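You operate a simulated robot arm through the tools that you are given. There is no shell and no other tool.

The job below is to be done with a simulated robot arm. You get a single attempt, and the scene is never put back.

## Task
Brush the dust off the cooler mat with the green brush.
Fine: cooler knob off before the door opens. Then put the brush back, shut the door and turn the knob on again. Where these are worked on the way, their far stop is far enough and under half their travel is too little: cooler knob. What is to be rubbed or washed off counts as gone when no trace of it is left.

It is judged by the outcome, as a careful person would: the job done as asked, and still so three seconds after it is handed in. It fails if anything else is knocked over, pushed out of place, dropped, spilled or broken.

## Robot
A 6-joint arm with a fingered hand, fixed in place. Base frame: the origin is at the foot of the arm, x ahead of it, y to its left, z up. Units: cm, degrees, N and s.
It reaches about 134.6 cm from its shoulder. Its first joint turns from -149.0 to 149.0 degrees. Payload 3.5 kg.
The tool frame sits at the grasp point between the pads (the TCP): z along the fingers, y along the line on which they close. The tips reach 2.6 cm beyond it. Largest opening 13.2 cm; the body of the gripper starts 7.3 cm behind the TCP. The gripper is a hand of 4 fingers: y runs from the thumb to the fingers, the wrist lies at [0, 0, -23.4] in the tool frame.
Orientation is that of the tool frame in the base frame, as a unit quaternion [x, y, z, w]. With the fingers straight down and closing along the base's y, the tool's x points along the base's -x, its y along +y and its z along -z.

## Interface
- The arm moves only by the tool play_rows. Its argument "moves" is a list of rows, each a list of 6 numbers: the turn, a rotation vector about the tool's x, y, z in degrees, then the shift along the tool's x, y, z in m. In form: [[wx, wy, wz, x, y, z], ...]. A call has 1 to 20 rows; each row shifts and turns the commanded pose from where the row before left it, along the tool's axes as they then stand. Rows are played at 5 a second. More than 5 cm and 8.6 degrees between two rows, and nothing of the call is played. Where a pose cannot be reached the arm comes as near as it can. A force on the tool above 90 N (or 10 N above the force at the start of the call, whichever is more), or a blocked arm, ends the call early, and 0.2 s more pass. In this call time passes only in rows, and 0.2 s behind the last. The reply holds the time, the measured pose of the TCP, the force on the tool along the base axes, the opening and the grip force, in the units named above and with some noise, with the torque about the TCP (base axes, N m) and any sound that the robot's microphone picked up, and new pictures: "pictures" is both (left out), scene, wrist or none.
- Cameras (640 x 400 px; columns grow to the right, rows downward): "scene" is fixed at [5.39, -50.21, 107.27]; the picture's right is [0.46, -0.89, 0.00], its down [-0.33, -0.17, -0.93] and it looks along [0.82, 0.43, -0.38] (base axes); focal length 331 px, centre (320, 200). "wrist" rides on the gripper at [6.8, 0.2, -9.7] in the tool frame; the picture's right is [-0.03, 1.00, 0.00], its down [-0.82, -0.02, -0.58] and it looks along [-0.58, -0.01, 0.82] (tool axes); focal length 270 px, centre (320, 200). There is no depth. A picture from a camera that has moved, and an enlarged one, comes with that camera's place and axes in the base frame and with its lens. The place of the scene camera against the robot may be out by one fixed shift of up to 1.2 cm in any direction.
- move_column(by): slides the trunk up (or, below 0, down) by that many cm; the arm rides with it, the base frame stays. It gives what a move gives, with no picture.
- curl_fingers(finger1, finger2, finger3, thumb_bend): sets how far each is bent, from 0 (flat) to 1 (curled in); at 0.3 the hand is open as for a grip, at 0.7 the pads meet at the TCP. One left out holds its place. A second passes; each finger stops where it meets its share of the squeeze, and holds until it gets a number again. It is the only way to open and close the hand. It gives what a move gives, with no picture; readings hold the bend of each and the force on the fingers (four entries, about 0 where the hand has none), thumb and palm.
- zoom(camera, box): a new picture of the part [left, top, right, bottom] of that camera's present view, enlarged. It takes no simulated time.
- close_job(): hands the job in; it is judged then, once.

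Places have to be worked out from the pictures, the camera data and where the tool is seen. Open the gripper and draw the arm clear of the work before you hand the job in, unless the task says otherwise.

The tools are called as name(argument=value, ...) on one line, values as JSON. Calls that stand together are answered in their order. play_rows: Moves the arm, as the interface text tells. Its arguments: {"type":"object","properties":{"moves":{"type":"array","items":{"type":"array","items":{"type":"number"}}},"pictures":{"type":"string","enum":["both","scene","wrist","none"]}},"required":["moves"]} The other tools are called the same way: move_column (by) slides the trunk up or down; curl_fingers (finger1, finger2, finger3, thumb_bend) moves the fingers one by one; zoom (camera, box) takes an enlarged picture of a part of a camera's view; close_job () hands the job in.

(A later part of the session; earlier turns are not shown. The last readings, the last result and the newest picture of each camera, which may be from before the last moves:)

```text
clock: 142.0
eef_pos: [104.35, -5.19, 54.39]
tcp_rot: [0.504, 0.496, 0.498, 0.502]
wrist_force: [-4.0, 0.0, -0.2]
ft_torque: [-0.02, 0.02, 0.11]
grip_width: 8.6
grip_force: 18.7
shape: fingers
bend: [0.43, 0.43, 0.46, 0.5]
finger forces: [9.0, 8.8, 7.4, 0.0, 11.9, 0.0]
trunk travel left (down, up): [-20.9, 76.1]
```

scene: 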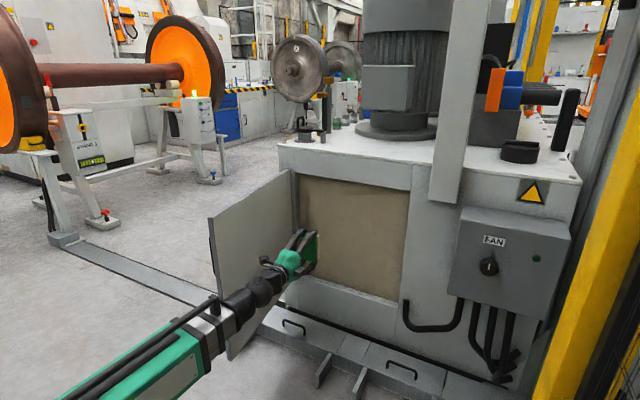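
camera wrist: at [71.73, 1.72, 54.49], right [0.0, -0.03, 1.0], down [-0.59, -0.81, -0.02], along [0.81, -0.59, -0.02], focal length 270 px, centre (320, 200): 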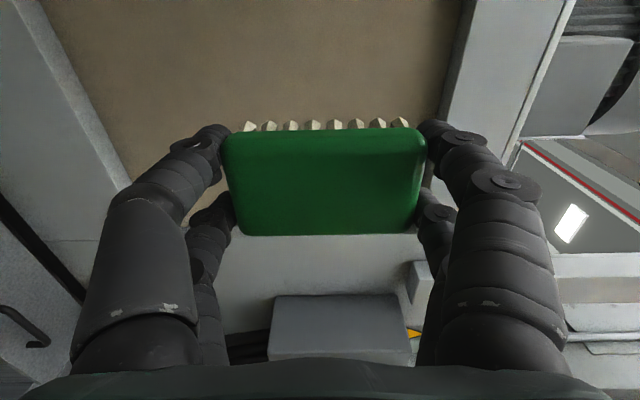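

Contact 4 N. I press slightly more and stroke both ways at this height.

play_rows(moves=[[0, 0, 0, 0, 0, 0.001], [0, 0, 0, -0.015, 0, 0.0002], [0, 0, 0, -0.015, 0, 0.0002], [0, 0, 0, -0.015, 0, 0.0002], [0, 0, 0, -0.015, 0, 0.0002], [0, 0, 0, -0.015, 0, 0.0002], [0, 0, 0, -0.015, 0, 0.0002], [0, 0, 0, -0.015, 0, 0.0002], [0, 0, 0, -0.015, 0, 0.0002], [0, 0, 0, -0.015, 0, 0.0002], [0, 0, 0, 0.015, 0, -0.0002], [0, 0, 0, 0.015, 0, -0.0002], [0, 0, 0, 0.015, 0, -0.0002], [0, 0, 0, 0.015, 0, -0.0002], [0, 0, 0, 0.015, 0, -0.0002], [0, 0, 0, 0.015, 0, -0.0002], [0, 0, 0, 0.015, 0, -0.0002], [0, 0, 0, 0.015, 0, -0.0002], [0, 0, 0, 0.015, 0, -0.0002]], pictures="none")

play_rows(moves=[[0, 0, 0, 0, 0, -0.01], [0, 0, 0, 0, 0, -0.03], [0, 0, 0, 0, 0, -0.04], [0, 0, 0, 0, 0, -0.04], [0, 0, 0, 0, 0, -0.04], [0, 0, 0, 0, 0, -0.04], [0, 0, 0, 0, 0, -0.04], [0, 0, 0, 0, 0, -0.02], [0, 0, 0, 0, 0, 0]])

zoom(camera="scene", box=[285, 160, 425, 300])

```text
clock: 146.0
eef_pos: [104.65, -5.15, 54.42]
tcp_rot: [0.504, 0.498, 0.497, 0.501]
wrist_force: [-21.0, -7.4, -0.7]
ft_torque: [0.0, -0.12, -0.13]
grip_width: 8.6
grip_force: 18.3
shape: fingers
bend: [0.43, 0.43, 0.47, 0.5]
finger forces: [9.0, 8.9, 7.1, 0.0, 11.5, 0.0]
trunk travel left (down, up): [-20.9, 76.1]
```

```text
clock: 148.0
eef_pos: [78.49, -4.95, 54.31]
tcp_rot: [0.505, 0.499, 0.495, 0.502]
wrist_force: [0.7, 0.1, -0.5]
ft_torque: [0.02, 0.02, 0.0]
grip_width: 8.59
grip_force: 18.0
shape: fingers
bend: [0.43, 0.43, 0.46, 0.5]
finger forces: [9.0, 9.2, 7.6, 0.1, 11.5, 0.0]
trunk travel left (down, up): [-20.9, 76.1]
camera wrist: at [68.99, 2.06, 54.45], right [0.0, -0.03, 1.0], down [-0.59, -0.81, -0.02], along [0.81, -0.59, -0.02], focal length 270 px, centre (320, 200)
```

scene: 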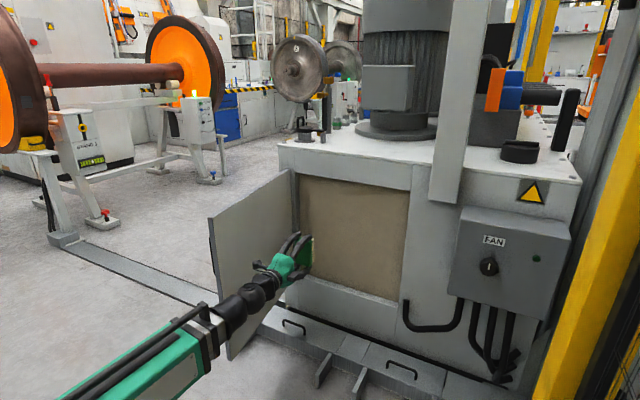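
wrist: 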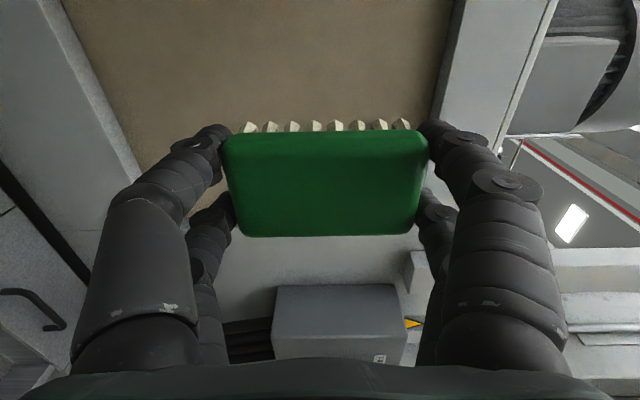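

```text
2.86 times, centred on (355, 230) of scene
camera zoom: at [5.39, -50.21, 107.27], right [0.46, -0.89, 0.0], down [-0.33, -0.17, -0.93], along [0.82, 0.43, -0.38], focal length 946 px, centre (220, 114)
```

zoom: 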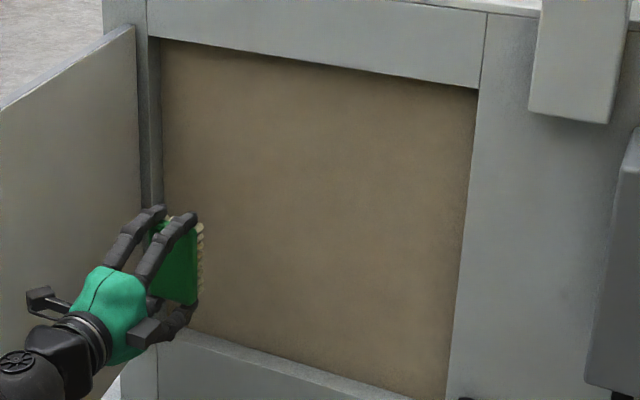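

The mat is clean. Now I return the brush: shift toward -y, raise the trunk, and tilt the hand down again.

play_rows(moves=[[0, 0, 0, -0.04, 0, 0], [0, 0, 0, -0.04, 0, 0], [0, 0, 0, 0, 0, 0]], pictures="none")

move_column(by=40)

move_column(by=12)

play_rows(moves=[[7.5, 0, 0, 0, -0.0306, -0.002], [7.5, 0, 0, 0, -0.0306, -0.002], [7.5, 0, 0, 0, -0.0306, -0.002], [7.5, 0, 0, 0, -0.0306, -0.002], [7.5, 0, 0, 0, -0.0306, -0.002], [7.5, 0, 0, 0, -0.0306, -0.002], [7.5, 0, 0, 0, -0.0306, -0.002], [7.5, 0, 0, 0, -0.0306, -0.002], [7.5, 0, 0, 0, -0.0306, -0.002], [7.5, 0, 0, 0, -0.0306, -0.002], [7.5, 0, 0, 0, -0.0306, -0.002], [7.5, 0, 0, 0, -0.0306, -0.002], [0, 0, 0, 0, 0, 0]], pictures="scene")

```text
clock: 148.8
eef_pos: [78.43, -12.85, 54.39]
tcp_rot: [0.503, 0.497, 0.498, 0.502]
wrist_force: [0.0, 0.5, -1.4]
ft_torque: [-0.05, 0.03, -0.01]
grip_width: 8.61
grip_force: 18.1
shape: fingers
bend: [0.43, 0.43, 0.46, 0.5]
finger forces: [9.2, 9.1, 7.3, 0.0, 11.5, 0.0]
trunk travel left (down, up): [-20.9, 76.1]
```

```text
clock: 152.6
eef_pos: [78.47, -12.86, 94.31]
tcp_rot: [0.503, 0.497, 0.497, 0.502]
wrist_force: [-0.1, -0.1, -1.3]
ft_torque: [0.01, -0.04, -0.03]
grip_width: 8.6
grip_force: 18.8
shape: fingers
bend: [0.43, 0.43, 0.46, 0.5]
finger forces: [9.2, 9.2, 7.5, 0.0, 11.6, 0.0]
trunk travel left (down, up): [-60.9, 36.1]
```

```text
clock: 154.1
eef_pos: [78.41, -12.73, 106.35]
tcp_rot: [0.504, 0.497, 0.497, 0.502]
wrist_force: [0.1, -0.2, -0.3]
ft_torque: [0.01, 0.03, -0.01]
grip_width: 8.57
grip_force: 18.6
shape: fingers
bend: [0.43, 0.43, 0.46, 0.5]
finger forces: [9.2, 9.2, 7.6, 0.0, 11.5, 0.0]
trunk travel left (down, up): [-72.9, 24.1]
```

```text
clock: 156.9
eef_pos: [54.93, -12.63, 83.07]
tcp_rot: [0.712, 0.702, -0.002, -0.001]
wrist_force: [-0.3, 0.9, -1.7]
ft_torque: [0.04, 0.03, 0.01]
grip_width: 8.6
grip_force: 18.4
shape: fingers
bend: [0.43, 0.43, 0.47, 0.5]
finger forces: [9.2, 9.2, 7.0, 0.0, 11.2, 0.0]
trunk travel left (down, up): [-72.9, 24.1]
```

scene: 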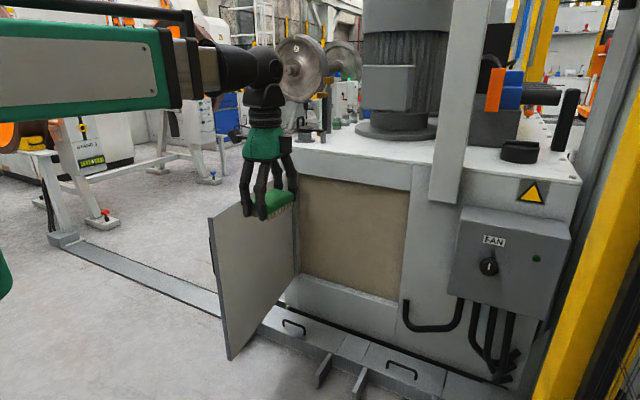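

Good. I move back to [74.8, -55.6], roll -90°, and go above the brush's place.

play_rows(moves=[[0, 0, 0, -0.0391, 0.0181, 0], [0, 0, 0, -0.0391, 0.0181, 0], [0, 0, 0, -0.0391, 0.0181, 0], [0, 0, 0, -0.0391, 0.0181, 0], [0, 0, 0, -0.0391, 0.0181, 0], [0, 0, 0, -0.0391, 0.0181, 0], [0, 0, 0, -0.0391, 0.0181, 0], [0, 0, 0, -0.0391, 0.0181, 0], [0, 0, 0, -0.0391, 0.0181, 0], [0, 0, 0, -0.0391, 0.0181, 0], [0, 0, 0, -0.0391, 0.0181, 0], [0, 0, 0, 0, 0, 0]], pictures="none")

play_rows(moves=[[0, 0, -7.5, 0, 0, 0], [0, 0, -7.5, 0, 0, 0], [0, 0, -7.5, 0, 0, 0], [0, 0, -7.5, 0, 0, 0], [0, 0, -7.5, 0, 0, 0], [0, 0, -7.5, 0, 0, 0], [0, 0, -7.5, 0, 0, 0], [0, 0, -7.5, 0, 0, 0], [0, 0, -7.5, 0, 0, 0], [0, 0, -7.5, 0, 0, 0], [0, 0, -7.5, 0, 0, 0], [0, 0, -7.5, 0, 0, 0], [0, 0, 0, 0, 0, 0]])

```text
clock: 159.5
eef_pos: [74.53, -55.85, 82.99]
tcp_rot: [0.711, 0.703, 0.001, -0.001]
wrist_force: [0.0, 0.1, -0.6]
ft_torque: [-0.01, 0.01, 0.02]
grip_width: 8.58
grip_force: 17.2
shape: fingers
bend: [0.43, 0.43, 0.47, 0.5]
finger forces: [8.9, 9.0, 6.8, 0.0, 11.1, 0.0]
trunk travel left (down, up): [-72.9, 24.1]
```

```text
clock: 162.3
eef_pos: [74.34, -55.81, 82.92]
tcp_rot: [0.004, 1.0, 0.0, 0.0]
wrist_force: [0.1, -0.3, -0.5]
ft_torque: [0.02, -0.01, 0.0]
grip_width: 8.57
grip_force: 18.8
shape: fingers
bend: [0.43, 0.43, 0.47, 0.5]
finger forces: [9.0, 8.9, 6.6, 0.1, 11.2, 0.0]
trunk travel left (down, up): [-72.9, 24.1]
camera wrist: at [67.58, -55.53, 92.64], right [0.03, 1.0, 0.0], down [0.82, -0.03, 0.58], along [0.58, -0.02, -0.82], focal length 270 px, centre (320, 200)
```

scene: 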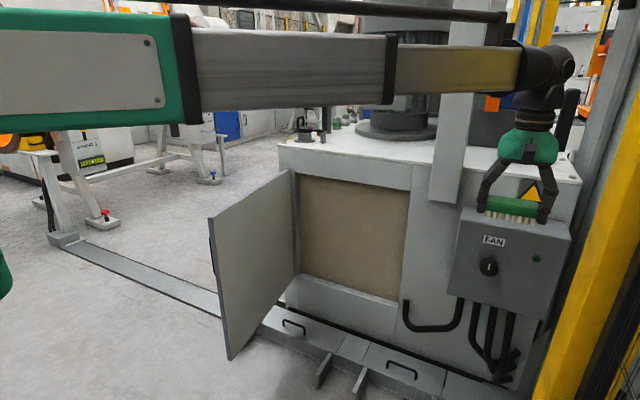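
wrist: 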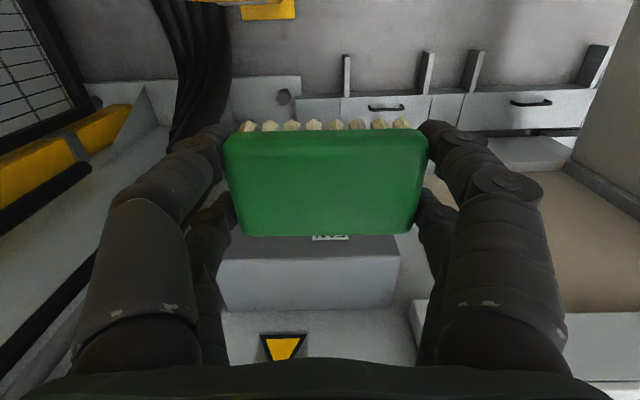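

I move over the original brush location.

play_rows(moves=[[0, 0, 0, -0.035, 0, 0], [0, 0, 0, -0.035, 0, 0], [0, 0, 0, -0.035, 0, 0], [0, 0, 0, -0.035, 0, 0], [0, 0, 0, -0.035, 0, 0], [0, 0, 0, -0.035, 0, 0], [0, 0, 0, -0.034, 0, 0], [0, 0, 0, 0, 0, 0]], pictures="none")

move_column(by=-6)

play_rows(moves=[[0, 0, 0, 0, 0, 0]])

```text
clock: 164.1
eef_pos: [98.71, -56.36, 82.9]
tcp_rot: [0.006, 1.0, 0.001, -0.001]
wrist_force: [-0.1, 0.2, -0.4]
ft_torque: [0.02, 0.03, -0.01]
grip_width: 8.58
grip_force: 17.1
shape: fingers
bend: [0.43, 0.43, 0.47, 0.5]
finger forces: [9.0, 8.9, 6.8, 0.1, 11.1, 0.1]
trunk travel left (down, up): [-72.9, 24.1]
```

```text
clock: 165.1
eef_pos: [98.87, -56.34, 76.99]
tcp_rot: [0.005, 1.0, 0.001, 0.0]
wrist_force: [0.4, -0.5, -1.1]
ft_torque: [0.01, 0.0, -0.03]
grip_width: 8.59
grip_force: 18.2
shape: fingers
bend: [0.43, 0.43, 0.47, 0.5]
finger forces: [9.0, 8.9, 6.8, 0.0, 11.0, 0.0]
trunk travel left (down, up): [-66.9, 30.1]
```

```text
clock: 165.5
eef_pos: [98.82, -56.35, 77.06]
tcp_rot: [0.006, 1.0, 0.001, -0.001]
wrist_force: [-0.6, -0.1, -0.4]
ft_torque: [0.02, 0.0, 0.0]
grip_width: 8.54
grip_force: 18.1
shape: fingers
bend: [0.43, 0.43, 0.47, 0.5]
finger forces: [9.0, 8.9, 6.8, 0.0, 11.2, 0.1]
trunk travel left (down, up): [-66.9, 30.1]
camera wrist: at [91.91, -56.09, 86.64], right [0.04, 1.0, 0.0], down [0.82, -0.03, 0.58], along [0.58, -0.02, -0.82], focal length 270 px, centre (320, 200)
```

scene: 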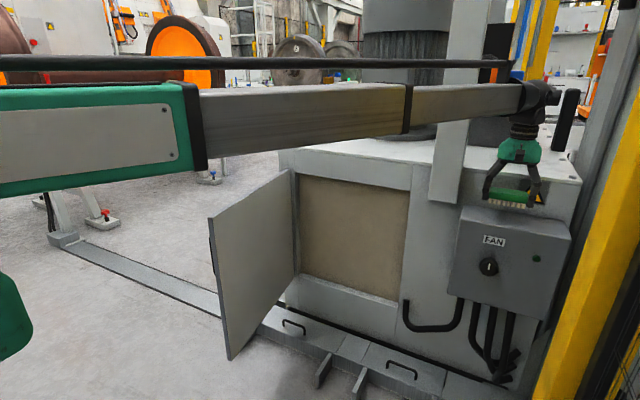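
wrist: 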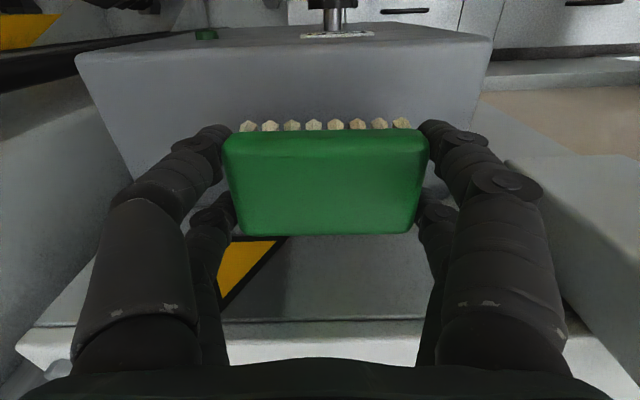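

I correct y by +0.5 cm, then lower until the bristles meet the box top.

play_rows(moves=[[0, 0, 0, 0, 0.005, 0], [0, 0, 0, 0, 0, 0]], pictures="none")

move_column(by=-3.9)

move_column(by=-0.3)

```text
clock: 166.1
eef_pos: [98.59, -55.97, 76.99]
tcp_rot: [0.006, 1.0, 0.001, -0.001]
wrist_force: [0.6, -0.9, -0.9]
ft_torque: [0.02, 0.02, 0.04]
grip_width: 8.57
grip_force: 17.8
shape: fingers
bend: [0.43, 0.43, 0.47, 0.5]
finger forces: [8.9, 8.9, 6.8, 0.0, 11.1, 0.0]
trunk travel left (down, up): [-66.9, 30.1]
```

```text
clock: 166.9
eef_pos: [98.72, -56.0, 73.1]
tcp_rot: [0.006, 1.0, 0.001, 0.0]
wrist_force: [0.4, -0.5, -0.9]
ft_torque: [0.0, 0.04, -0.02]
grip_width: 8.55
grip_force: 17.5
shape: fingers
bend: [0.43, 0.43, 0.47, 0.5]
finger forces: [9.0, 8.9, 6.7, 0.0, 11.1, 0.0]
trunk travel left (down, up): [-63.0, 34.0]
```

```text
clock: 167.5
eef_pos: [98.6, -56.0, 72.83]
tcp_rot: [0.006, 1.0, 0.001, 0.0]
wrist_force: [-0.5, 0.2, -0.8]
ft_torque: [-0.03, -0.02, 0.03]
grip_width: 8.59
grip_force: 18.8
shape: fingers
bend: [0.43, 0.43, 0.47, 0.5]
finger forces: [9.0, 8.9, 6.8, 0.1, 11.1, 0.0]
trunk travel left (down, up): [-62.7, 34.3]
```

No contact yet; small steps further down.

move_column(by=-0.2)

move_column(by=-0.15)

play_rows(moves=[[0, 0, 0, 0, 0, 0]])

```text
clock: 168.0
eef_pos: [98.57, -55.94, 72.69]
tcp_rot: [0.006, 1.0, 0.001, 0.0]
wrist_force: [1.1, -0.2, -0.3]
ft_torque: [0.04, -0.01, -0.02]
grip_width: 8.61
grip_force: 18.0
shape: fingers
bend: [0.43, 0.43, 0.47, 0.5]
finger forces: [9.0, 8.9, 6.8, 0.0, 11.2, 0.1]
trunk travel left (down, up): [-62.5, 34.5]
```

```text
clock: 168.5
eef_pos: [98.66, -55.92, 72.51]
tcp_rot: [0.006, 1.0, 0.0, 0.0]
wrist_force: [0.4, 0.0, 5.2]
ft_torque: [0.09, -0.09, 0.02]
grip_width: 8.57
grip_force: 17.9
shape: fingers
bend: [0.43, 0.43, 0.47, 0.5]
finger forces: [8.8, 8.7, 6.8, 0.1, 11.2, 0.0]
trunk travel left (down, up): [-62.3, 34.7]
```

```text
clock: 168.9
eef_pos: [98.68, -55.98, 72.55]
tcp_rot: [0.006, 1.0, 0.0, 0.0]
wrist_force: [0.4, -0.7, 6.1]
ft_torque: [0.08, -0.09, -0.01]
grip_width: 8.58
grip_force: 17.4
shape: fingers
bend: [0.43, 0.43, 0.47, 0.5]
finger forces: [8.8, 8.6, 6.9, 0.0, 11.5, 0.0]
trunk travel left (down, up): [-62.3, 34.7]
camera wrist: at [91.81, -55.65, 82.16], right [0.04, 1.0, 0.0], down [0.82, -0.03, 0.58], along [0.58, -0.02, -0.82], focal length 270 px, centre (320, 200)
```

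scene: 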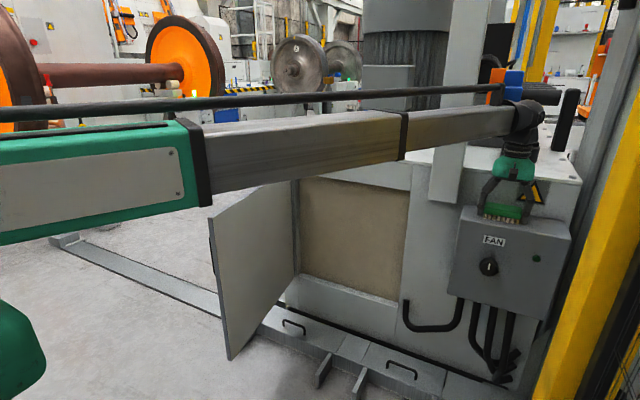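
wrist: 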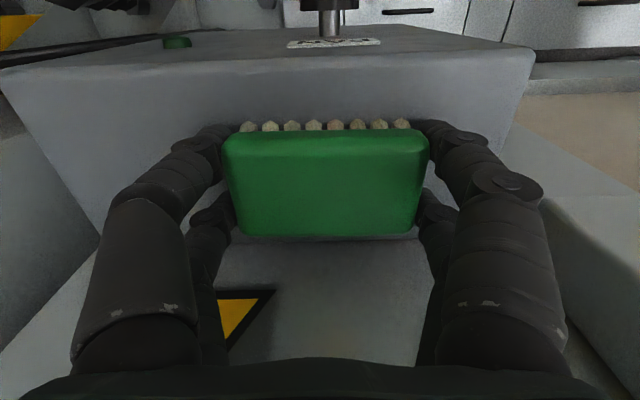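

Brush rests on the box at its original spot. I open the fingers and rise.

curl_fingers(finger1=0.37, finger2=0.37, finger3=0.37, thumb_bend=0.37)

move_column(by=4)

play_rows(moves=[[0, 0, 0, 0, 0, 0]])

```text
clock: 169.9
eef_pos: [98.75, -55.97, 72.49]
tcp_rot: [0.007, 1.0, 0.001, 0.001]
wrist_force: [0.0, -0.5, -0.1]
ft_torque: [-0.04, -0.01, 0.0]
grip_width: 10.92
grip_force: 0.0
shape: fingers
bend: [0.37, 0.37, 0.37, 0.37]
finger forces: [0.1, 0.0, 0.0, 0.0, 0.0, 0.1]
trunk travel left (down, up): [-62.3, 34.7]
```

```text
clock: 170.7
eef_pos: [98.6, -55.98, 76.51]
tcp_rot: [0.006, 1.0, 0.001, 0.0]
wrist_force: [0.6, -0.3, -0.2]
ft_torque: [0.01, 0.02, -0.02]
grip_width: 10.95
grip_force: 0.2
shape: fingers
bend: [0.37, 0.37, 0.37, 0.37]
finger forces: [0.0, 0.0, 0.1, 0.0, 0.0, 0.1]
trunk travel left (down, up): [-66.3, 30.7]
```

```text
clock: 171.1
eef_pos: [98.67, -56.01, 76.41]
tcp_rot: [0.006, 1.0, 0.0, 0.0]
wrist_force: [0.9, -0.3, -0.9]
ft_torque: [-0.02, 0.02, 0.03]
grip_width: 10.92
grip_force: 0.1
shape: fingers
bend: [0.37, 0.37, 0.37, 0.37]
finger forces: [0.1, 0.1, 0.0, 0.1, 0.0, 0.0]
trunk travel left (down, up): [-66.3, 30.7]
camera wrist: at [91.83, -55.66, 86.1], right [0.04, 1.0, 0.0], down [0.82, -0.03, 0.58], along [0.58, -0.02, -0.82], focal length 270 px, centre (320, 200)
```

scene: 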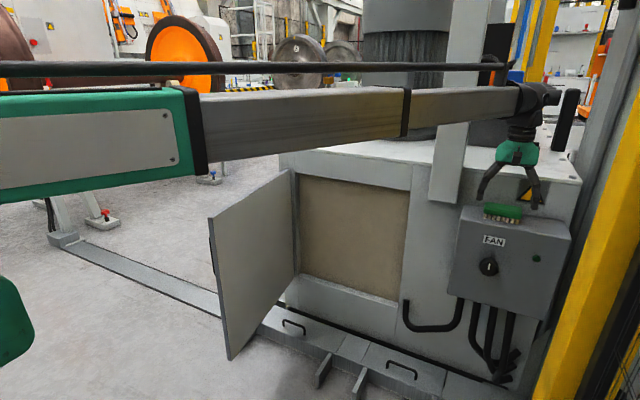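
wrist: 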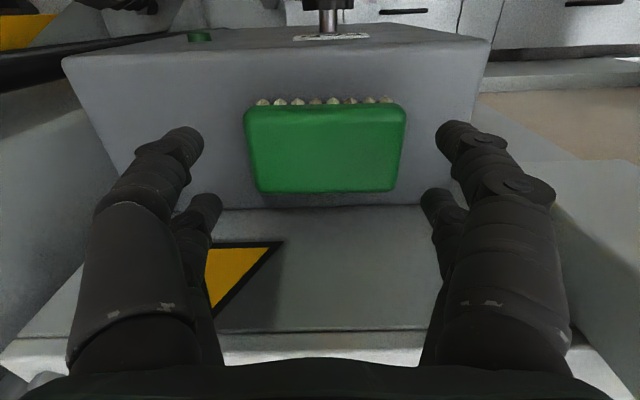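

Brush is standing back in place. Next the door: I rise, retreat to x≈69, and will fly the down-pointing hand over the door to push it shut from outside.

move_column(by=8)

play_rows(moves=[[0, 0, 0, 0.04, 0, 0], [0, 0, 0, 0.04, 0, 0], [0, 0, 0, 0.04, 0, 0], [0, 0, 0, 0.04, 0, 0], [0, 0, 0, 0.04, 0, 0], [0, 0, 0, 0.04, 0, 0], [0, 0, 0, 0.04, 0, 0], [0, 0, 0, 0.03, 0, 0], [0, 0, 0, 0, 0, 0]], pictures="wrist")

curl_fingers(finger1=0.7, finger2=0.7, finger3=0.7, thumb_bend=0.7)

play_rows(moves=[[0, 0, 7.5, 0, 0, 0], [0, 0, 7.5, 0, 0, 0], [0, 0, 7.5, 0, 0, 0], [0, 0, 7.5, 0, 0, 0], [0, 0, 7.5, 0, 0, 0], [0, 0, 7.5, 0, 0, 0], [0, 0, 7.5, 0, 0, 0], [0, 0, 7.5, 0, 0, 0], [0, 0, 7.5, 0, 0, 0], [0, 0, 7.5, 0, 0, 0], [0, 0, 7.5, 0, 0, 0], [0, 0, 7.5, 0, 0, 0], [0, 0, 0, 0, 0, 0]], pictures="none")

```text
clock: 172.3
eef_pos: [98.62, -55.98, 84.41]
tcp_rot: [0.006, 1.0, 0.001, -0.001]
wrist_force: [-0.5, 0.4, 0.5]
ft_torque: [0.03, 0.0, 0.0]
grip_width: 10.96
grip_force: 0.1
shape: fingers
bend: [0.37, 0.37, 0.37, 0.37]
finger forces: [0.0, 0.0, 0.1, 0.0, 0.0, 0.0]
trunk travel left (down, up): [-74.3, 22.7]
```

```text
clock: 174.3
eef_pos: [67.42, -55.67, 84.39]
tcp_rot: [0.006, 1.0, 0.001, 0.0]
wrist_force: [-0.6, -0.7, -0.9]
ft_torque: [0.03, 0.0, -0.03]
grip_width: 10.95
grip_force: 0.1
shape: fingers
bend: [0.37, 0.37, 0.37, 0.37]
finger forces: [0.0, 0.1, 0.1, 0.1, 0.1, 0.0]
trunk travel left (down, up): [-74.3, 22.7]
camera wrist: at [60.66, -55.34, 94.11], right [0.04, 1.0, 0.0], down [0.82, -0.03, 0.58], along [0.58, -0.02, -0.82], focal length 270 px, centre (320, 200)
```

wrist: 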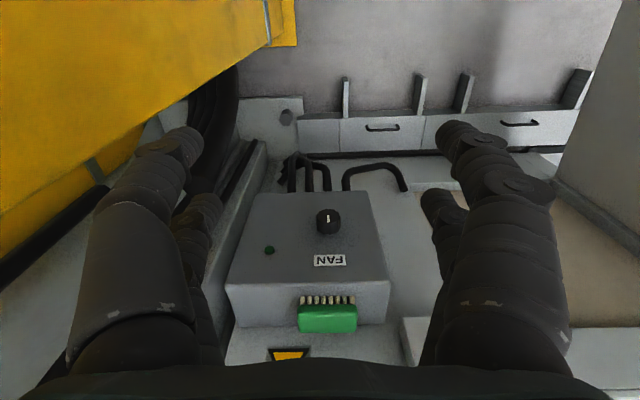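

```text
clock: 175.3
eef_pos: [67.64, -55.6, 84.5]
tcp_rot: [0.006, 1.0, 0.001, 0.0]
wrist_force: [0.6, -0.7, -0.4]
ft_torque: [0.0, 0.01, -0.01]
grip_width: 0.16
grip_force: 0.0
shape: fingers
bend: [0.7, 0.7, 0.7, 0.7]
finger forces: [0.1, 0.0, 0.0, 0.1, 0.0, 0.1]
trunk travel left (down, up): [-74.3, 22.7]
```

```text
clock: 178.1
eef_pos: [67.67, -55.61, 84.37]
tcp_rot: [0.712, 0.702, 0.0, 0.0]
wrist_force: [0.3, 0.8, 0.5]
ft_torque: [0.0, 0.04, -0.01]
grip_width: 0.18
grip_force: 0.2
shape: fingers
bend: [0.7, 0.7, 0.7, 0.7]
finger forces: [0.0, 0.0, 0.0, 0.0, 0.1, 0.1]
trunk travel left (down, up): [-74.3, 22.7]
```

Now I fly the closed, down-pointing hand over the door top to y≈+24.

play_rows(moves=[[0, 0, 0, 0.04, 0, 0], [0, 0, 0, 0.04, 0, 0], [0, 0, 0, 0.04, 0, 0], [0, 0, 0, 0.04, 0, 0], [0, 0, 0, 0.04, 0, 0], [0, 0, 0, 0.04, 0, 0], [0, 0, 0, 0.04, 0, 0], [0, 0, 0, 0.04, 0, 0], [0, 0, 0, 0.04, 0, 0], [0, 0, 0, 0.04, 0, 0], [0, 0, 0, 0.04, 0, 0], [0, 0, 0, 0.04, 0, 0], [0, 0, 0, 0.04, 0, 0], [0, 0, 0, 0.04, 0, 0], [0, 0, 0, 0.04, 0, 0], [0, 0, 0, 0.04, 0, 0], [0, 0, 0, 0.04, 0, 0], [0, 0, 0, 0.04, 0, 0], [0, 0, 0, 0.04, 0, 0], [0, 0, 0, 0.04, 0, 0]])

```text
clock: 182.3
eef_pos: [68.51, 24.45, 84.44]
tcp_rot: [0.711, 0.703, 0.0, -0.001]
wrist_force: [0.3, 0.5, -0.4]
ft_torque: [0.02, 0.01, 0.0]
grip_width: 0.12
grip_force: 0.1
shape: fingers
bend: [0.7, 0.7, 0.7, 0.7]
finger forces: [0.0, 0.0, 0.1, 0.0, 0.0, 0.0]
out of reach, approached as far as the arm can: row 11, 13
trunk travel left (down, up): [-74.3, 22.7]
camera wrist: at [68.76, 31.34, 94.1], right [1.0, -0.04, 0.0], down [-0.03, -0.82, 0.58], along [-0.02, -0.58, -0.82], focal length 270 px, centre (320, 200)
```

scene: 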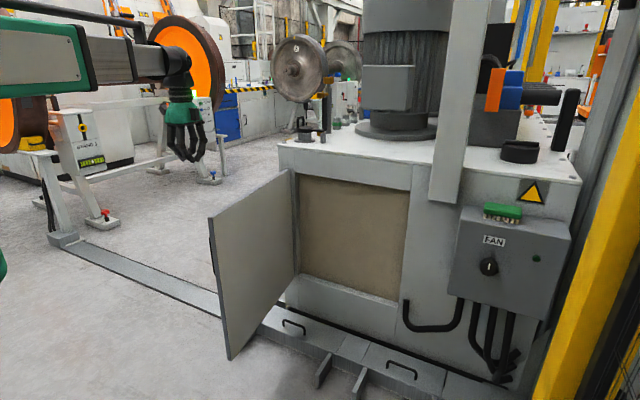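
wrist: 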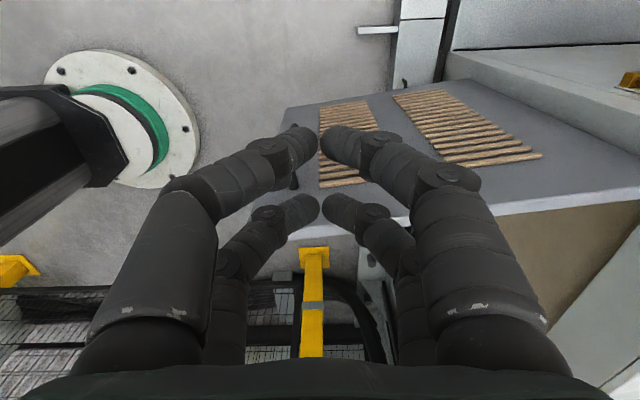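

The door's outer face with handle (≈[65, 16.6]) is visible below. I shift to x≈75 to avoid the handle and lower to z≈66.4.

play_rows(moves=[[0, 0, 0, 0, 0.033, 0], [0, 0, 0, 0, 0.033, 0], [0, 0, 0, 0, 0, 0]], pictures="none")

move_column(by=-18)

play_rows(moves=[[0, 0, 0, -0.02, 0, 0], [0, 0, 0, -0.02, 0, 0], [0, 0, 0, 0, 0, 0]])

```text
clock: 183.1
eef_pos: [75.14, 24.14, 84.51]
tcp_rot: [0.711, 0.703, 0.0, -0.001]
wrist_force: [0.1, 0.2, 0.4]
ft_torque: [-0.02, 0.02, 0.0]
grip_width: 0.13
grip_force: 0.0
shape: fingers
bend: [0.7, 0.7, 0.7, 0.7]
finger forces: [0.0, 0.0, 0.0, 0.0, 0.0, 0.0]
trunk travel left (down, up): [-74.3, 22.7]
```

```text
clock: 185.1
eef_pos: [75.16, 24.15, 66.54]
tcp_rot: [0.712, 0.702, 0.001, 0.0]
wrist_force: [-0.2, -0.9, -0.2]
ft_torque: [-0.01, -0.01, -0.05]
grip_width: 0.11
grip_force: 0.0
shape: fingers
bend: [0.7, 0.7, 0.7, 0.7]
finger forces: [0.1, 0.0, 0.1, 0.0, 0.0, 0.0]
trunk travel left (down, up): [-56.3, 40.7]
```

```text
clock: 185.9
eef_pos: [75.0, 20.3, 66.48]
tcp_rot: [0.712, 0.703, 0.0, -0.001]
wrist_force: [-0.3, 0.1, 0.3]
ft_torque: [-0.01, 0.0, -0.01]
grip_width: 0.14
grip_force: 0.0
shape: fingers
bend: [0.7, 0.7, 0.7, 0.7]
finger forces: [0.0, 0.1, 0.0, 0.0, 0.0, 0.1]
trunk travel left (down, up): [-56.3, 40.7]
camera wrist: at [75.35, 27.19, 76.1], right [1.0, -0.04, 0.0], down [-0.03, -0.82, 0.58], along [-0.02, -0.58, -0.82], focal length 270 px, centre (320, 200)
```

scene: 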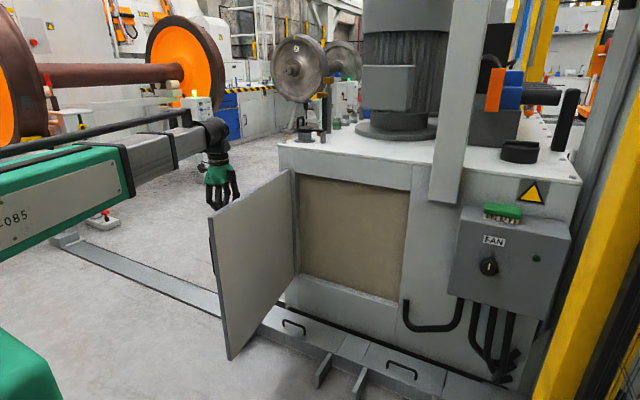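
wrist: 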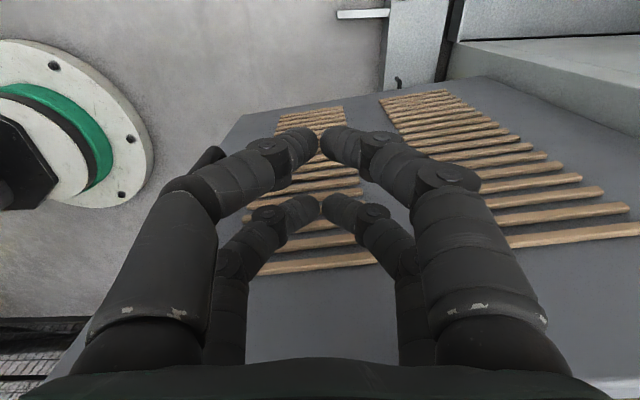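

I push toward -y until contact.

play_rows(moves=[[0, 0, 0, -0.02, 0, 0], [0, 0, 0, -0.02, 0, 0], [0, 0, 0, -0.02, 0, 0], [0, 0, 0, 0, 0, 0]], pictures="scene")

```text
clock: 186.9
eef_pos: [75.18, 14.27, 66.45]
tcp_rot: [0.711, 0.704, 0.001, -0.001]
wrist_force: [-0.5, -0.3, -0.3]
ft_torque: [0.01, -0.04, 0.02]
grip_width: 0.14
grip_force: 0.0
shape: fingers
bend: [0.7, 0.7, 0.7, 0.7]
finger forces: [0.1, 0.0, 0.0, 0.1, 0.1, 0.1]
trunk travel left (down, up): [-56.3, 40.7]
```

scene: 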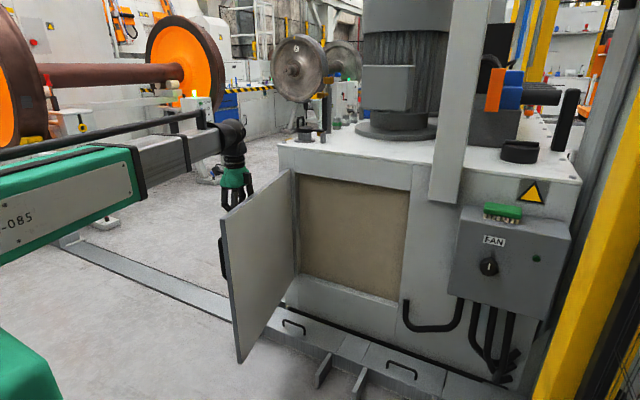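

The door is moving with low force. I continue along the closing arc.

play_rows(moves=[[0, 0, -5, -0.0253, -0.0015, 0], [0, 0, -5, -0.0253, -0.0015, 0], [0, 0, -5, -0.0253, -0.0015, 0], [0, 0, -5, -0.0253, -0.0015, 0], [0, 0, -5, -0.0253, -0.0015, 0], [0, 0, -5, -0.0253, -0.0015, 0], [0, 0, 0, 0, 0, 0]])

```text
clock: 188.5
eef_pos: [77.27, -0.53, 66.57]
tcp_rot: [0.505, 0.863, 0.0, -0.001]
wrist_force: [0.9, 1.1, -0.4]
ft_torque: [0.0, -0.01, 0.04]
grip_width: 0.13
grip_force: 0.1
shape: fingers
bend: [0.7, 0.7, 0.7, 0.7]
finger forces: [0.0, 0.0, 0.0, 0.1, 0.0, 0.1]
trunk travel left (down, up): [-56.3, 40.7]
camera wrist: at [74.09, 5.56, 76.1], right [0.88, 0.47, 0.0], down [0.38, -0.72, 0.58], along [0.27, -0.51, -0.82], focal length 270 px, centre (320, 200)
```

scene: 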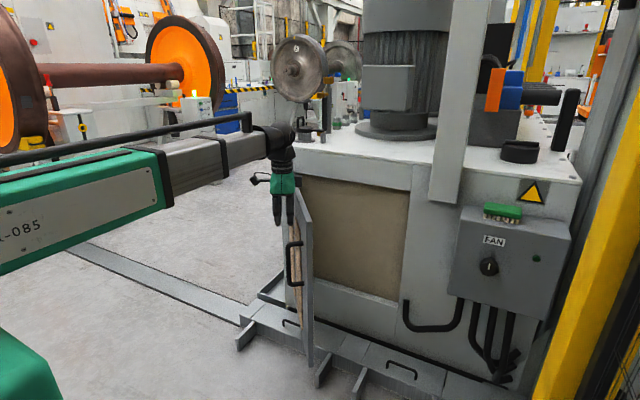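
wrist: 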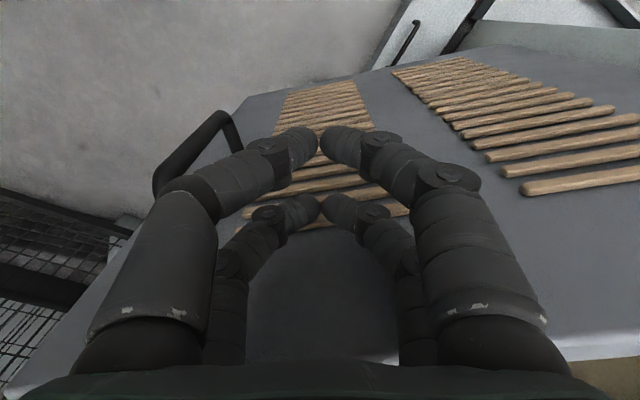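

I continue the arc.

play_rows(moves=[[0, 0, -5, -0.0262, -0.0015, 0], [0, 0, -5, -0.0262, -0.0015, 0], [0, 0, -5, -0.0262, -0.0015, 0], [0, 0, -5, -0.0262, -0.0015, 0], [0, 0, -5, -0.0262, -0.0015, 0], [0, 0, -5, -0.0262, -0.0015, 0], [0, 0, -5, -0.0262, -0.0015, 0], [0, 0, -5, -0.0262, -0.0015, 0], [0, 0, 0, 0, 0, 0]])

```text
clock: 190.5
eef_pos: [91.64, -15.47, 66.48]
tcp_rot: [0.179, 0.984, 0.0, -0.001]
wrist_force: [0.4, 0.3, 0.1]
ft_torque: [-0.05, 0.02, 0.01]
grip_width: 0.12
grip_force: 0.1
shape: fingers
bend: [0.7, 0.7, 0.7, 0.7]
finger forces: [0.0, 0.0, 0.0, 0.1, 0.1, 0.1]
trunk travel left (down, up): [-56.3, 40.7]
camera wrist: at [85.33, -12.84, 76.1], right [0.38, 0.93, 0.0], down [0.76, -0.31, 0.58], along [0.53, -0.22, -0.82], focal length 270 px, centre (320, 200)
```

scene: 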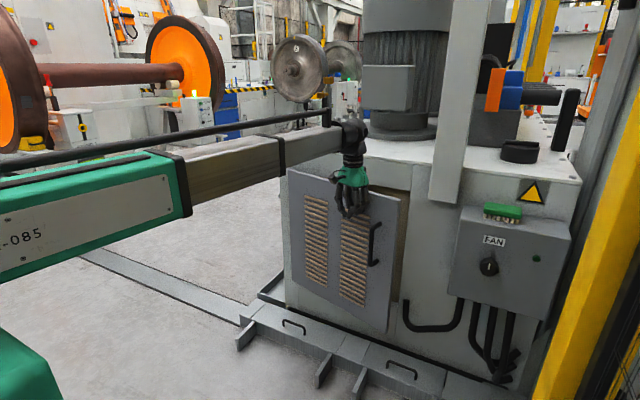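
wrist: 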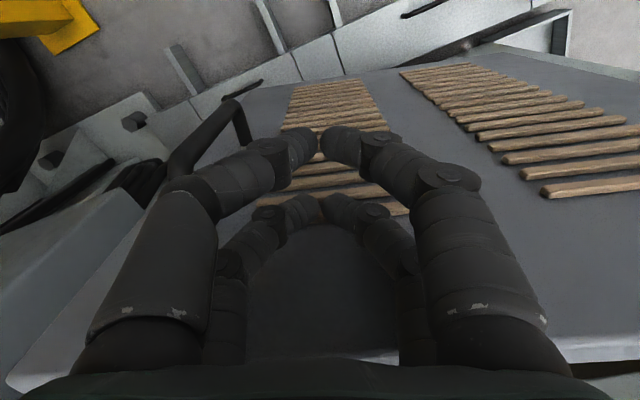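

Door is ~15° from shut. I continue with the last part more slowly.

play_rows(moves=[[0, 0, -5, -0.0262, -0.0015, 0], [0, 0, -5, -0.0262, -0.0015, 0], [0, 0, -5, -0.02, -0.0015, 0], [0, 0, -5, -0.015, -0.0015, 0], [0, 0, 0, -0.005, 0, 0], [0, 0, 0, 0, 0, 0]])

```text
clock: 191.9
eef_pos: [100.3, -18.22, 66.39]
tcp_rot: [0.005, 1.0, 0.001, -0.001]
wrist_force: [-4.7, 0.1, -0.8]
ft_torque: [0.01, -0.18, 0.07]
grip_width: 0.13
grip_force: 2.7
shape: fingers
bend: [0.7, 0.7, 0.7, 0.7]
finger forces: [0.0, 3.8, 0.9, 0.1, 0.0, 0.0]
trunk travel left (down, up): [-56.3, 40.7]
camera wrist: at [93.46, -18.06, 76.12], right [0.04, 1.0, 0.0], down [0.82, -0.03, 0.58], along [0.58, -0.02, -0.82], focal length 270 px, centre (320, 200)
```

scene: 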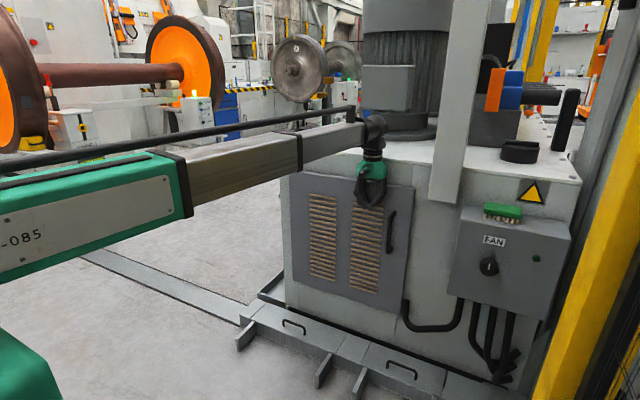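
wrist: 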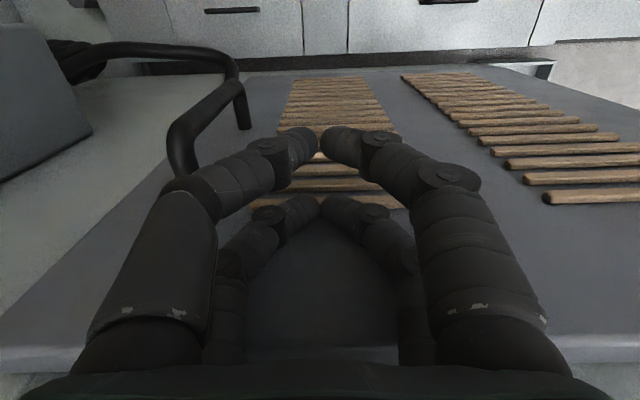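

The door looks shut with 5 N resistance. I press another few mm to confirm the stop.

play_rows(moves=[[0, 0, 0, -0.003, 0, 0], [0, 0, 0, -0.003, 0, 0], [0, 0, 0, 0, 0, 0]], pictures="none")

zoom(camera="scene", box=[270, 130, 450, 340])

```text
clock: 192.7
eef_pos: [100.43, -18.34, 66.54]
tcp_rot: [0.005, 1.0, 0.001, -0.005]
wrist_force: [-38.7, -0.8, -9.9]
ft_torque: [-0.08, -1.11, 0.62]
grip_width: 0.17
grip_force: 18.9
shape: fingers
bend: [0.7, 0.7, 0.7, 0.7]
finger forces: [0.1, 28.6, 9.5, 0.0, 0.1, 0.0]
trunk travel left (down, up): [-56.3, 40.7]
```

```text
1.90 times, centred on (360, 235) of scene
camera zoom: at [5.39, -50.21, 107.27], right [0.46, -0.89, 0.0], down [-0.33, -0.17, -0.93], along [0.82, 0.43, -0.38], focal length 631 px, centre (244, 133)
```

zoom: 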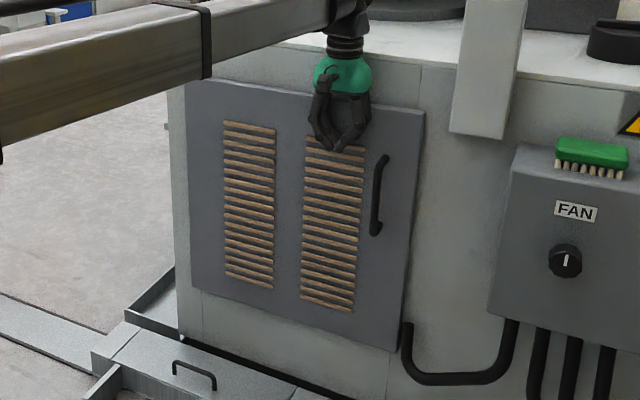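

The door is fully shut (38 N at the stop, corners match the original view). I back off and go toward the knob.

play_rows(moves=[[0, 0, 0, 0.01, 0, 0], [0, 0, 0, 0.03, 0, 0], [0, 0, 0, 0.04, 0, 0], [0, 0, 0, 0.04, 0, 0], [0, 0, 0, 0.04, 0, 0], [0, 0, 0, 0.04, 0, 0], [0, 0, 0, 0.04, 0, 0], [0, 0, 0, 0.04, 0, 0], [0, 0, 0, 0.04, 0, 0], [0, 0, 0, 0.04, 0, 0], [0, 0, 0, 0, -0.04, 0], [0, 0, 0, 0, -0.04, 0], [0, 0, 0, 0, -0.04, 0], [0, 0, 0, 0, -0.04, 0], [0, 0, 0, 0, -0.04, 0], [0, 0, 0, 0, -0.04, 0], [0, 0, 0, 0, -0.04, 0], [0, 0, 0, 0, -0.04, 0], [0, 0, 0, 0, -0.04, 0], [0, 0, 0, 0, 0, 0]], pictures="none")

play_rows(moves=[[0, 0, 7.5, 0, 0, 0], [0, 0, 7.5, 0, 0, 0], [0, 0, 7.5, 0, 0, 0], [0, 0, 7.5, 0, 0, 0], [0, 0, 7.5, 0, 0, 0], [0, 0, 7.5, 0, 0, 0], [0, 0, 7.5, 0, 0, 0], [0, 0, 7.5, 0, 0, 0], [0, 0, 7.5, 0, 0, 0], [0, 0, 7.5, 0, 0, 0], [0, 0, 7.5, 0, 0, 0], [0, 0, 7.5, 0, 0, 0], [0, 0, 0, 0, 0, 0]])

```text
clock: 196.9
eef_pos: [64.08, -54.09, 66.36]
tcp_rot: [0.006, 1.0, 0.0, 0.001]
wrist_force: [0.0, 0.3, -0.5]
ft_torque: [0.02, -0.03, 0.01]
grip_width: 0.13
grip_force: 0.1
shape: fingers
bend: [0.7, 0.7, 0.7, 0.7]
finger forces: [0.1, 0.1, 0.0, 0.1, 0.0, 0.1]
trunk travel left (down, up): [-56.3, 40.7]
```

```text
clock: 199.7
eef_pos: [64.35, -53.8, 66.59]
tcp_rot: [0.712, 0.702, 0.0, -0.001]
wrist_force: [-1.1, -0.6, 0.5]
ft_torque: [0.0, 0.0, 0.01]
grip_width: 0.13
grip_force: 0.1
shape: fingers
bend: [0.7, 0.7, 0.7, 0.7]
finger forces: [0.0, 0.1, 0.1, 0.0, 0.0, 0.0]
trunk travel left (down, up): [-56.3, 40.7]
camera wrist: at [64.67, -47.01, 76.1], right [1.0, -0.04, 0.0], down [-0.03, -0.82, 0.58], along [-0.02, -0.58, -0.82], focal length 270 px, centre (320, 200)
```

scene: 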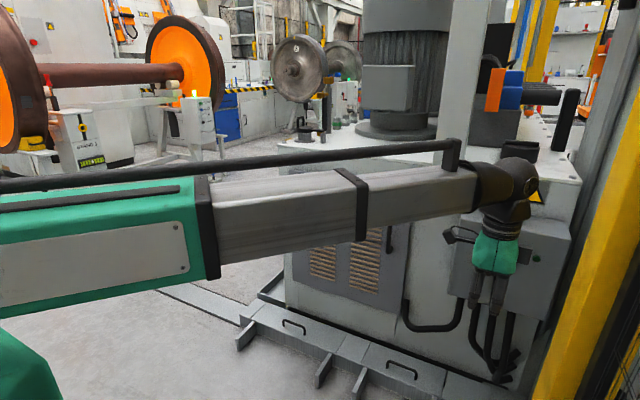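
wrist: 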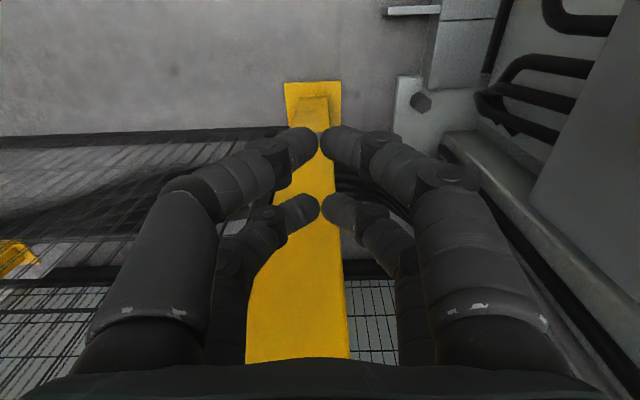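

I back up 8 cm more and tilt the hand forward.

play_rows(moves=[[0, 0, 0, 0, -0.04, 0], [0, 0, 0, 0, -0.04, 0], [-7.5, 0, 0, 0, 0.0306, -0.002], [-7.5, 0, 0, 0, 0.0306, -0.002], [-7.5, 0, 0, 0, 0.0306, -0.002], [-7.5, 0, 0, 0, 0.0306, -0.002], [-7.5, 0, 0, 0, 0.0306, -0.002], [-7.5, 0, 0, 0, 0.0306, -0.002], [-7.5, 0, 0, 0, 0.0306, -0.002], [-7.5, 0, 0, 0, 0.0306, -0.002], [-7.5, 0, 0, 0, 0.0306, -0.002], [-7.5, 0, 0, 0, 0.0306, -0.002], [-7.5, 0, 0, 0, 0.0306, -0.002], [-7.5, 0, 0, 0, 0.0306, -0.002], [0, 0, 0, 0, 0, 0]], pictures="none")

move_column(by=-31.9)

curl_fingers(finger1=0.45, finger2=0.45, finger3=0.45, thumb_bend=0.45)

play_rows(moves=[[0, 0, -7.5, 0, 0, 0], [0, 0, -7.5, 0, 0, 0], [0, 0, -7.5, 0, 0, 0], [0, 0, -7.5, 0, 0, 0], [0, 0, -7.5, 0, 0, 0], [0, 0, -7.5, 0, 0, 0], [0, 0, -7.5, 0, 0, 0], [0, 0, -7.5, 0, 0, 0], [0, 0, 0, 0, 0, 0]])

```text
clock: 202.9
eef_pos: [79.8, -53.86, 89.88]
tcp_rot: [0.503, 0.496, 0.497, 0.503]
wrist_force: [0.0, 0.1, 0.2]
ft_torque: [-0.02, -0.05, -0.02]
grip_width: 0.14
grip_force: 0.2
shape: fingers
bend: [0.7, 0.7, 0.7, 0.7]
finger forces: [0.0, 0.1, 0.1, 0.1, 0.0, 0.0]
trunk travel left (down, up): [-56.3, 40.7]
```

```text
clock: 206.1
eef_pos: [79.83, -53.96, 57.83]
tcp_rot: [0.504, 0.497, 0.497, 0.502]
wrist_force: [0.4, 0.3, -0.2]
ft_torque: [0.0, 0.03, 0.0]
grip_width: 0.13
grip_force: 0.1
shape: fingers
bend: [0.7, 0.7, 0.7, 0.7]
finger forces: [0.0, 0.1, 0.0, 0.0, 0.1, 0.0]
trunk travel left (down, up): [-24.4, 72.6]
```

```text
clock: 207.1
eef_pos: [79.81, -53.9, 57.82]
tcp_rot: [0.504, 0.497, 0.497, 0.502]
wrist_force: [0.6, 0.4, 0.9]
ft_torque: [-0.01, -0.03, 0.01]
grip_width: 8.23
grip_force: 0.0
shape: fingers
bend: [0.45, 0.45, 0.45, 0.45]
finger forces: [0.0, 0.0, 0.1, 0.1, 0.0, 0.0]
trunk travel left (down, up): [-24.4, 72.6]
```

```text
clock: 209.1
eef_pos: [79.79, -53.77, 57.82]
tcp_rot: [0.188, 0.683, 0.179, 0.683]
wrist_force: [-0.1, 0.0, -1.0]
ft_torque: [0.02, 0.02, 0.01]
grip_width: 8.24
grip_force: 0.2
shape: fingers
bend: [0.45, 0.45, 0.45, 0.45]
finger forces: [0.1, 0.1, 0.0, 0.0, 0.0, 0.1]
trunk travel left (down, up): [-24.4, 72.6]
camera wrist: at [70.18, -50.14, 52.01], right [0.01, 0.85, 0.52], down [-0.58, -0.42, 0.7], along [0.81, -0.31, 0.49], focal length 270 px, centre (320, 200)
```

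scene: 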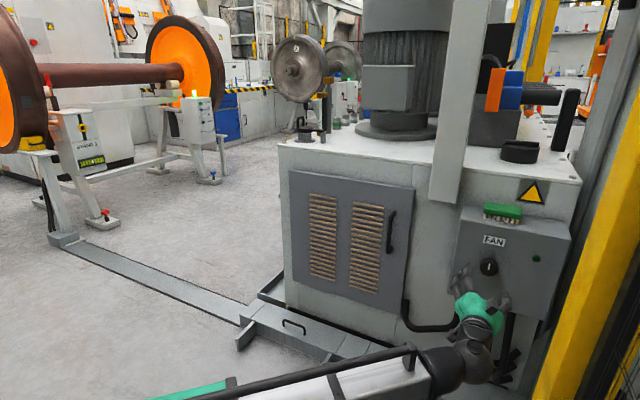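
wrist: 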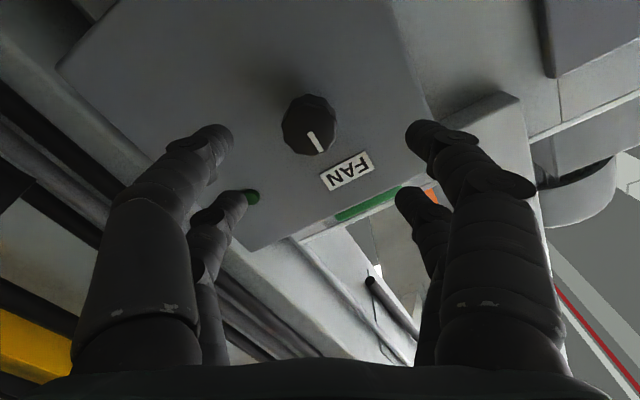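

Hand is at roll 30, knob mark pointing up (off). I align to y≈-54.85 and advance to grip the knob.

play_rows(moves=[[0, 0, 0, -0.0047, -0.0081, 0], [0, 0, 0, 0, 0, 0.03], [0, 0, 0, 0, 0, 0.03], [0, 0, 0, 0, 0, 0.015], [0, 0, 0, 0, 0, 0]], pictures="wrist")

```text
clock: 210.3
eef_pos: [87.6, -54.83, 57.82]
tcp_rot: [0.187, 0.683, 0.179, 0.683]
wrist_force: [0.9, 0.4, 0.3]
ft_torque: [0.0, -0.01, 0.0]
grip_width: 8.22
grip_force: 0.1
shape: fingers
bend: [0.45, 0.45, 0.45, 0.45]
finger forces: [0.0, 0.0, 0.1, 0.1, 0.0, 0.0]
trunk travel left (down, up): [-24.4, 72.6]
camera wrist: at [77.88, -51.08, 51.99], right [0.01, 0.85, 0.52], down [-0.58, -0.42, 0.7], along [0.81, -0.31, 0.49], focal length 270 px, centre (320, 200)
```

wrist: 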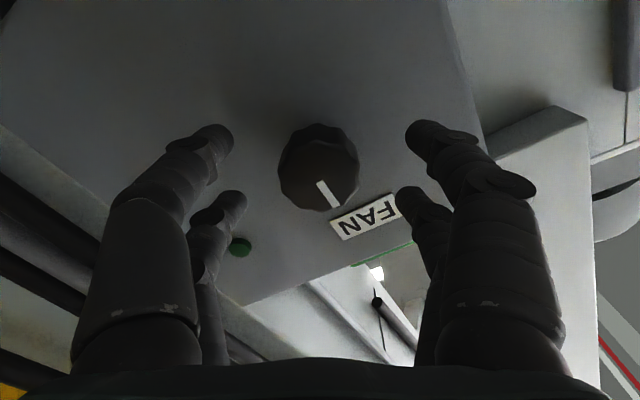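

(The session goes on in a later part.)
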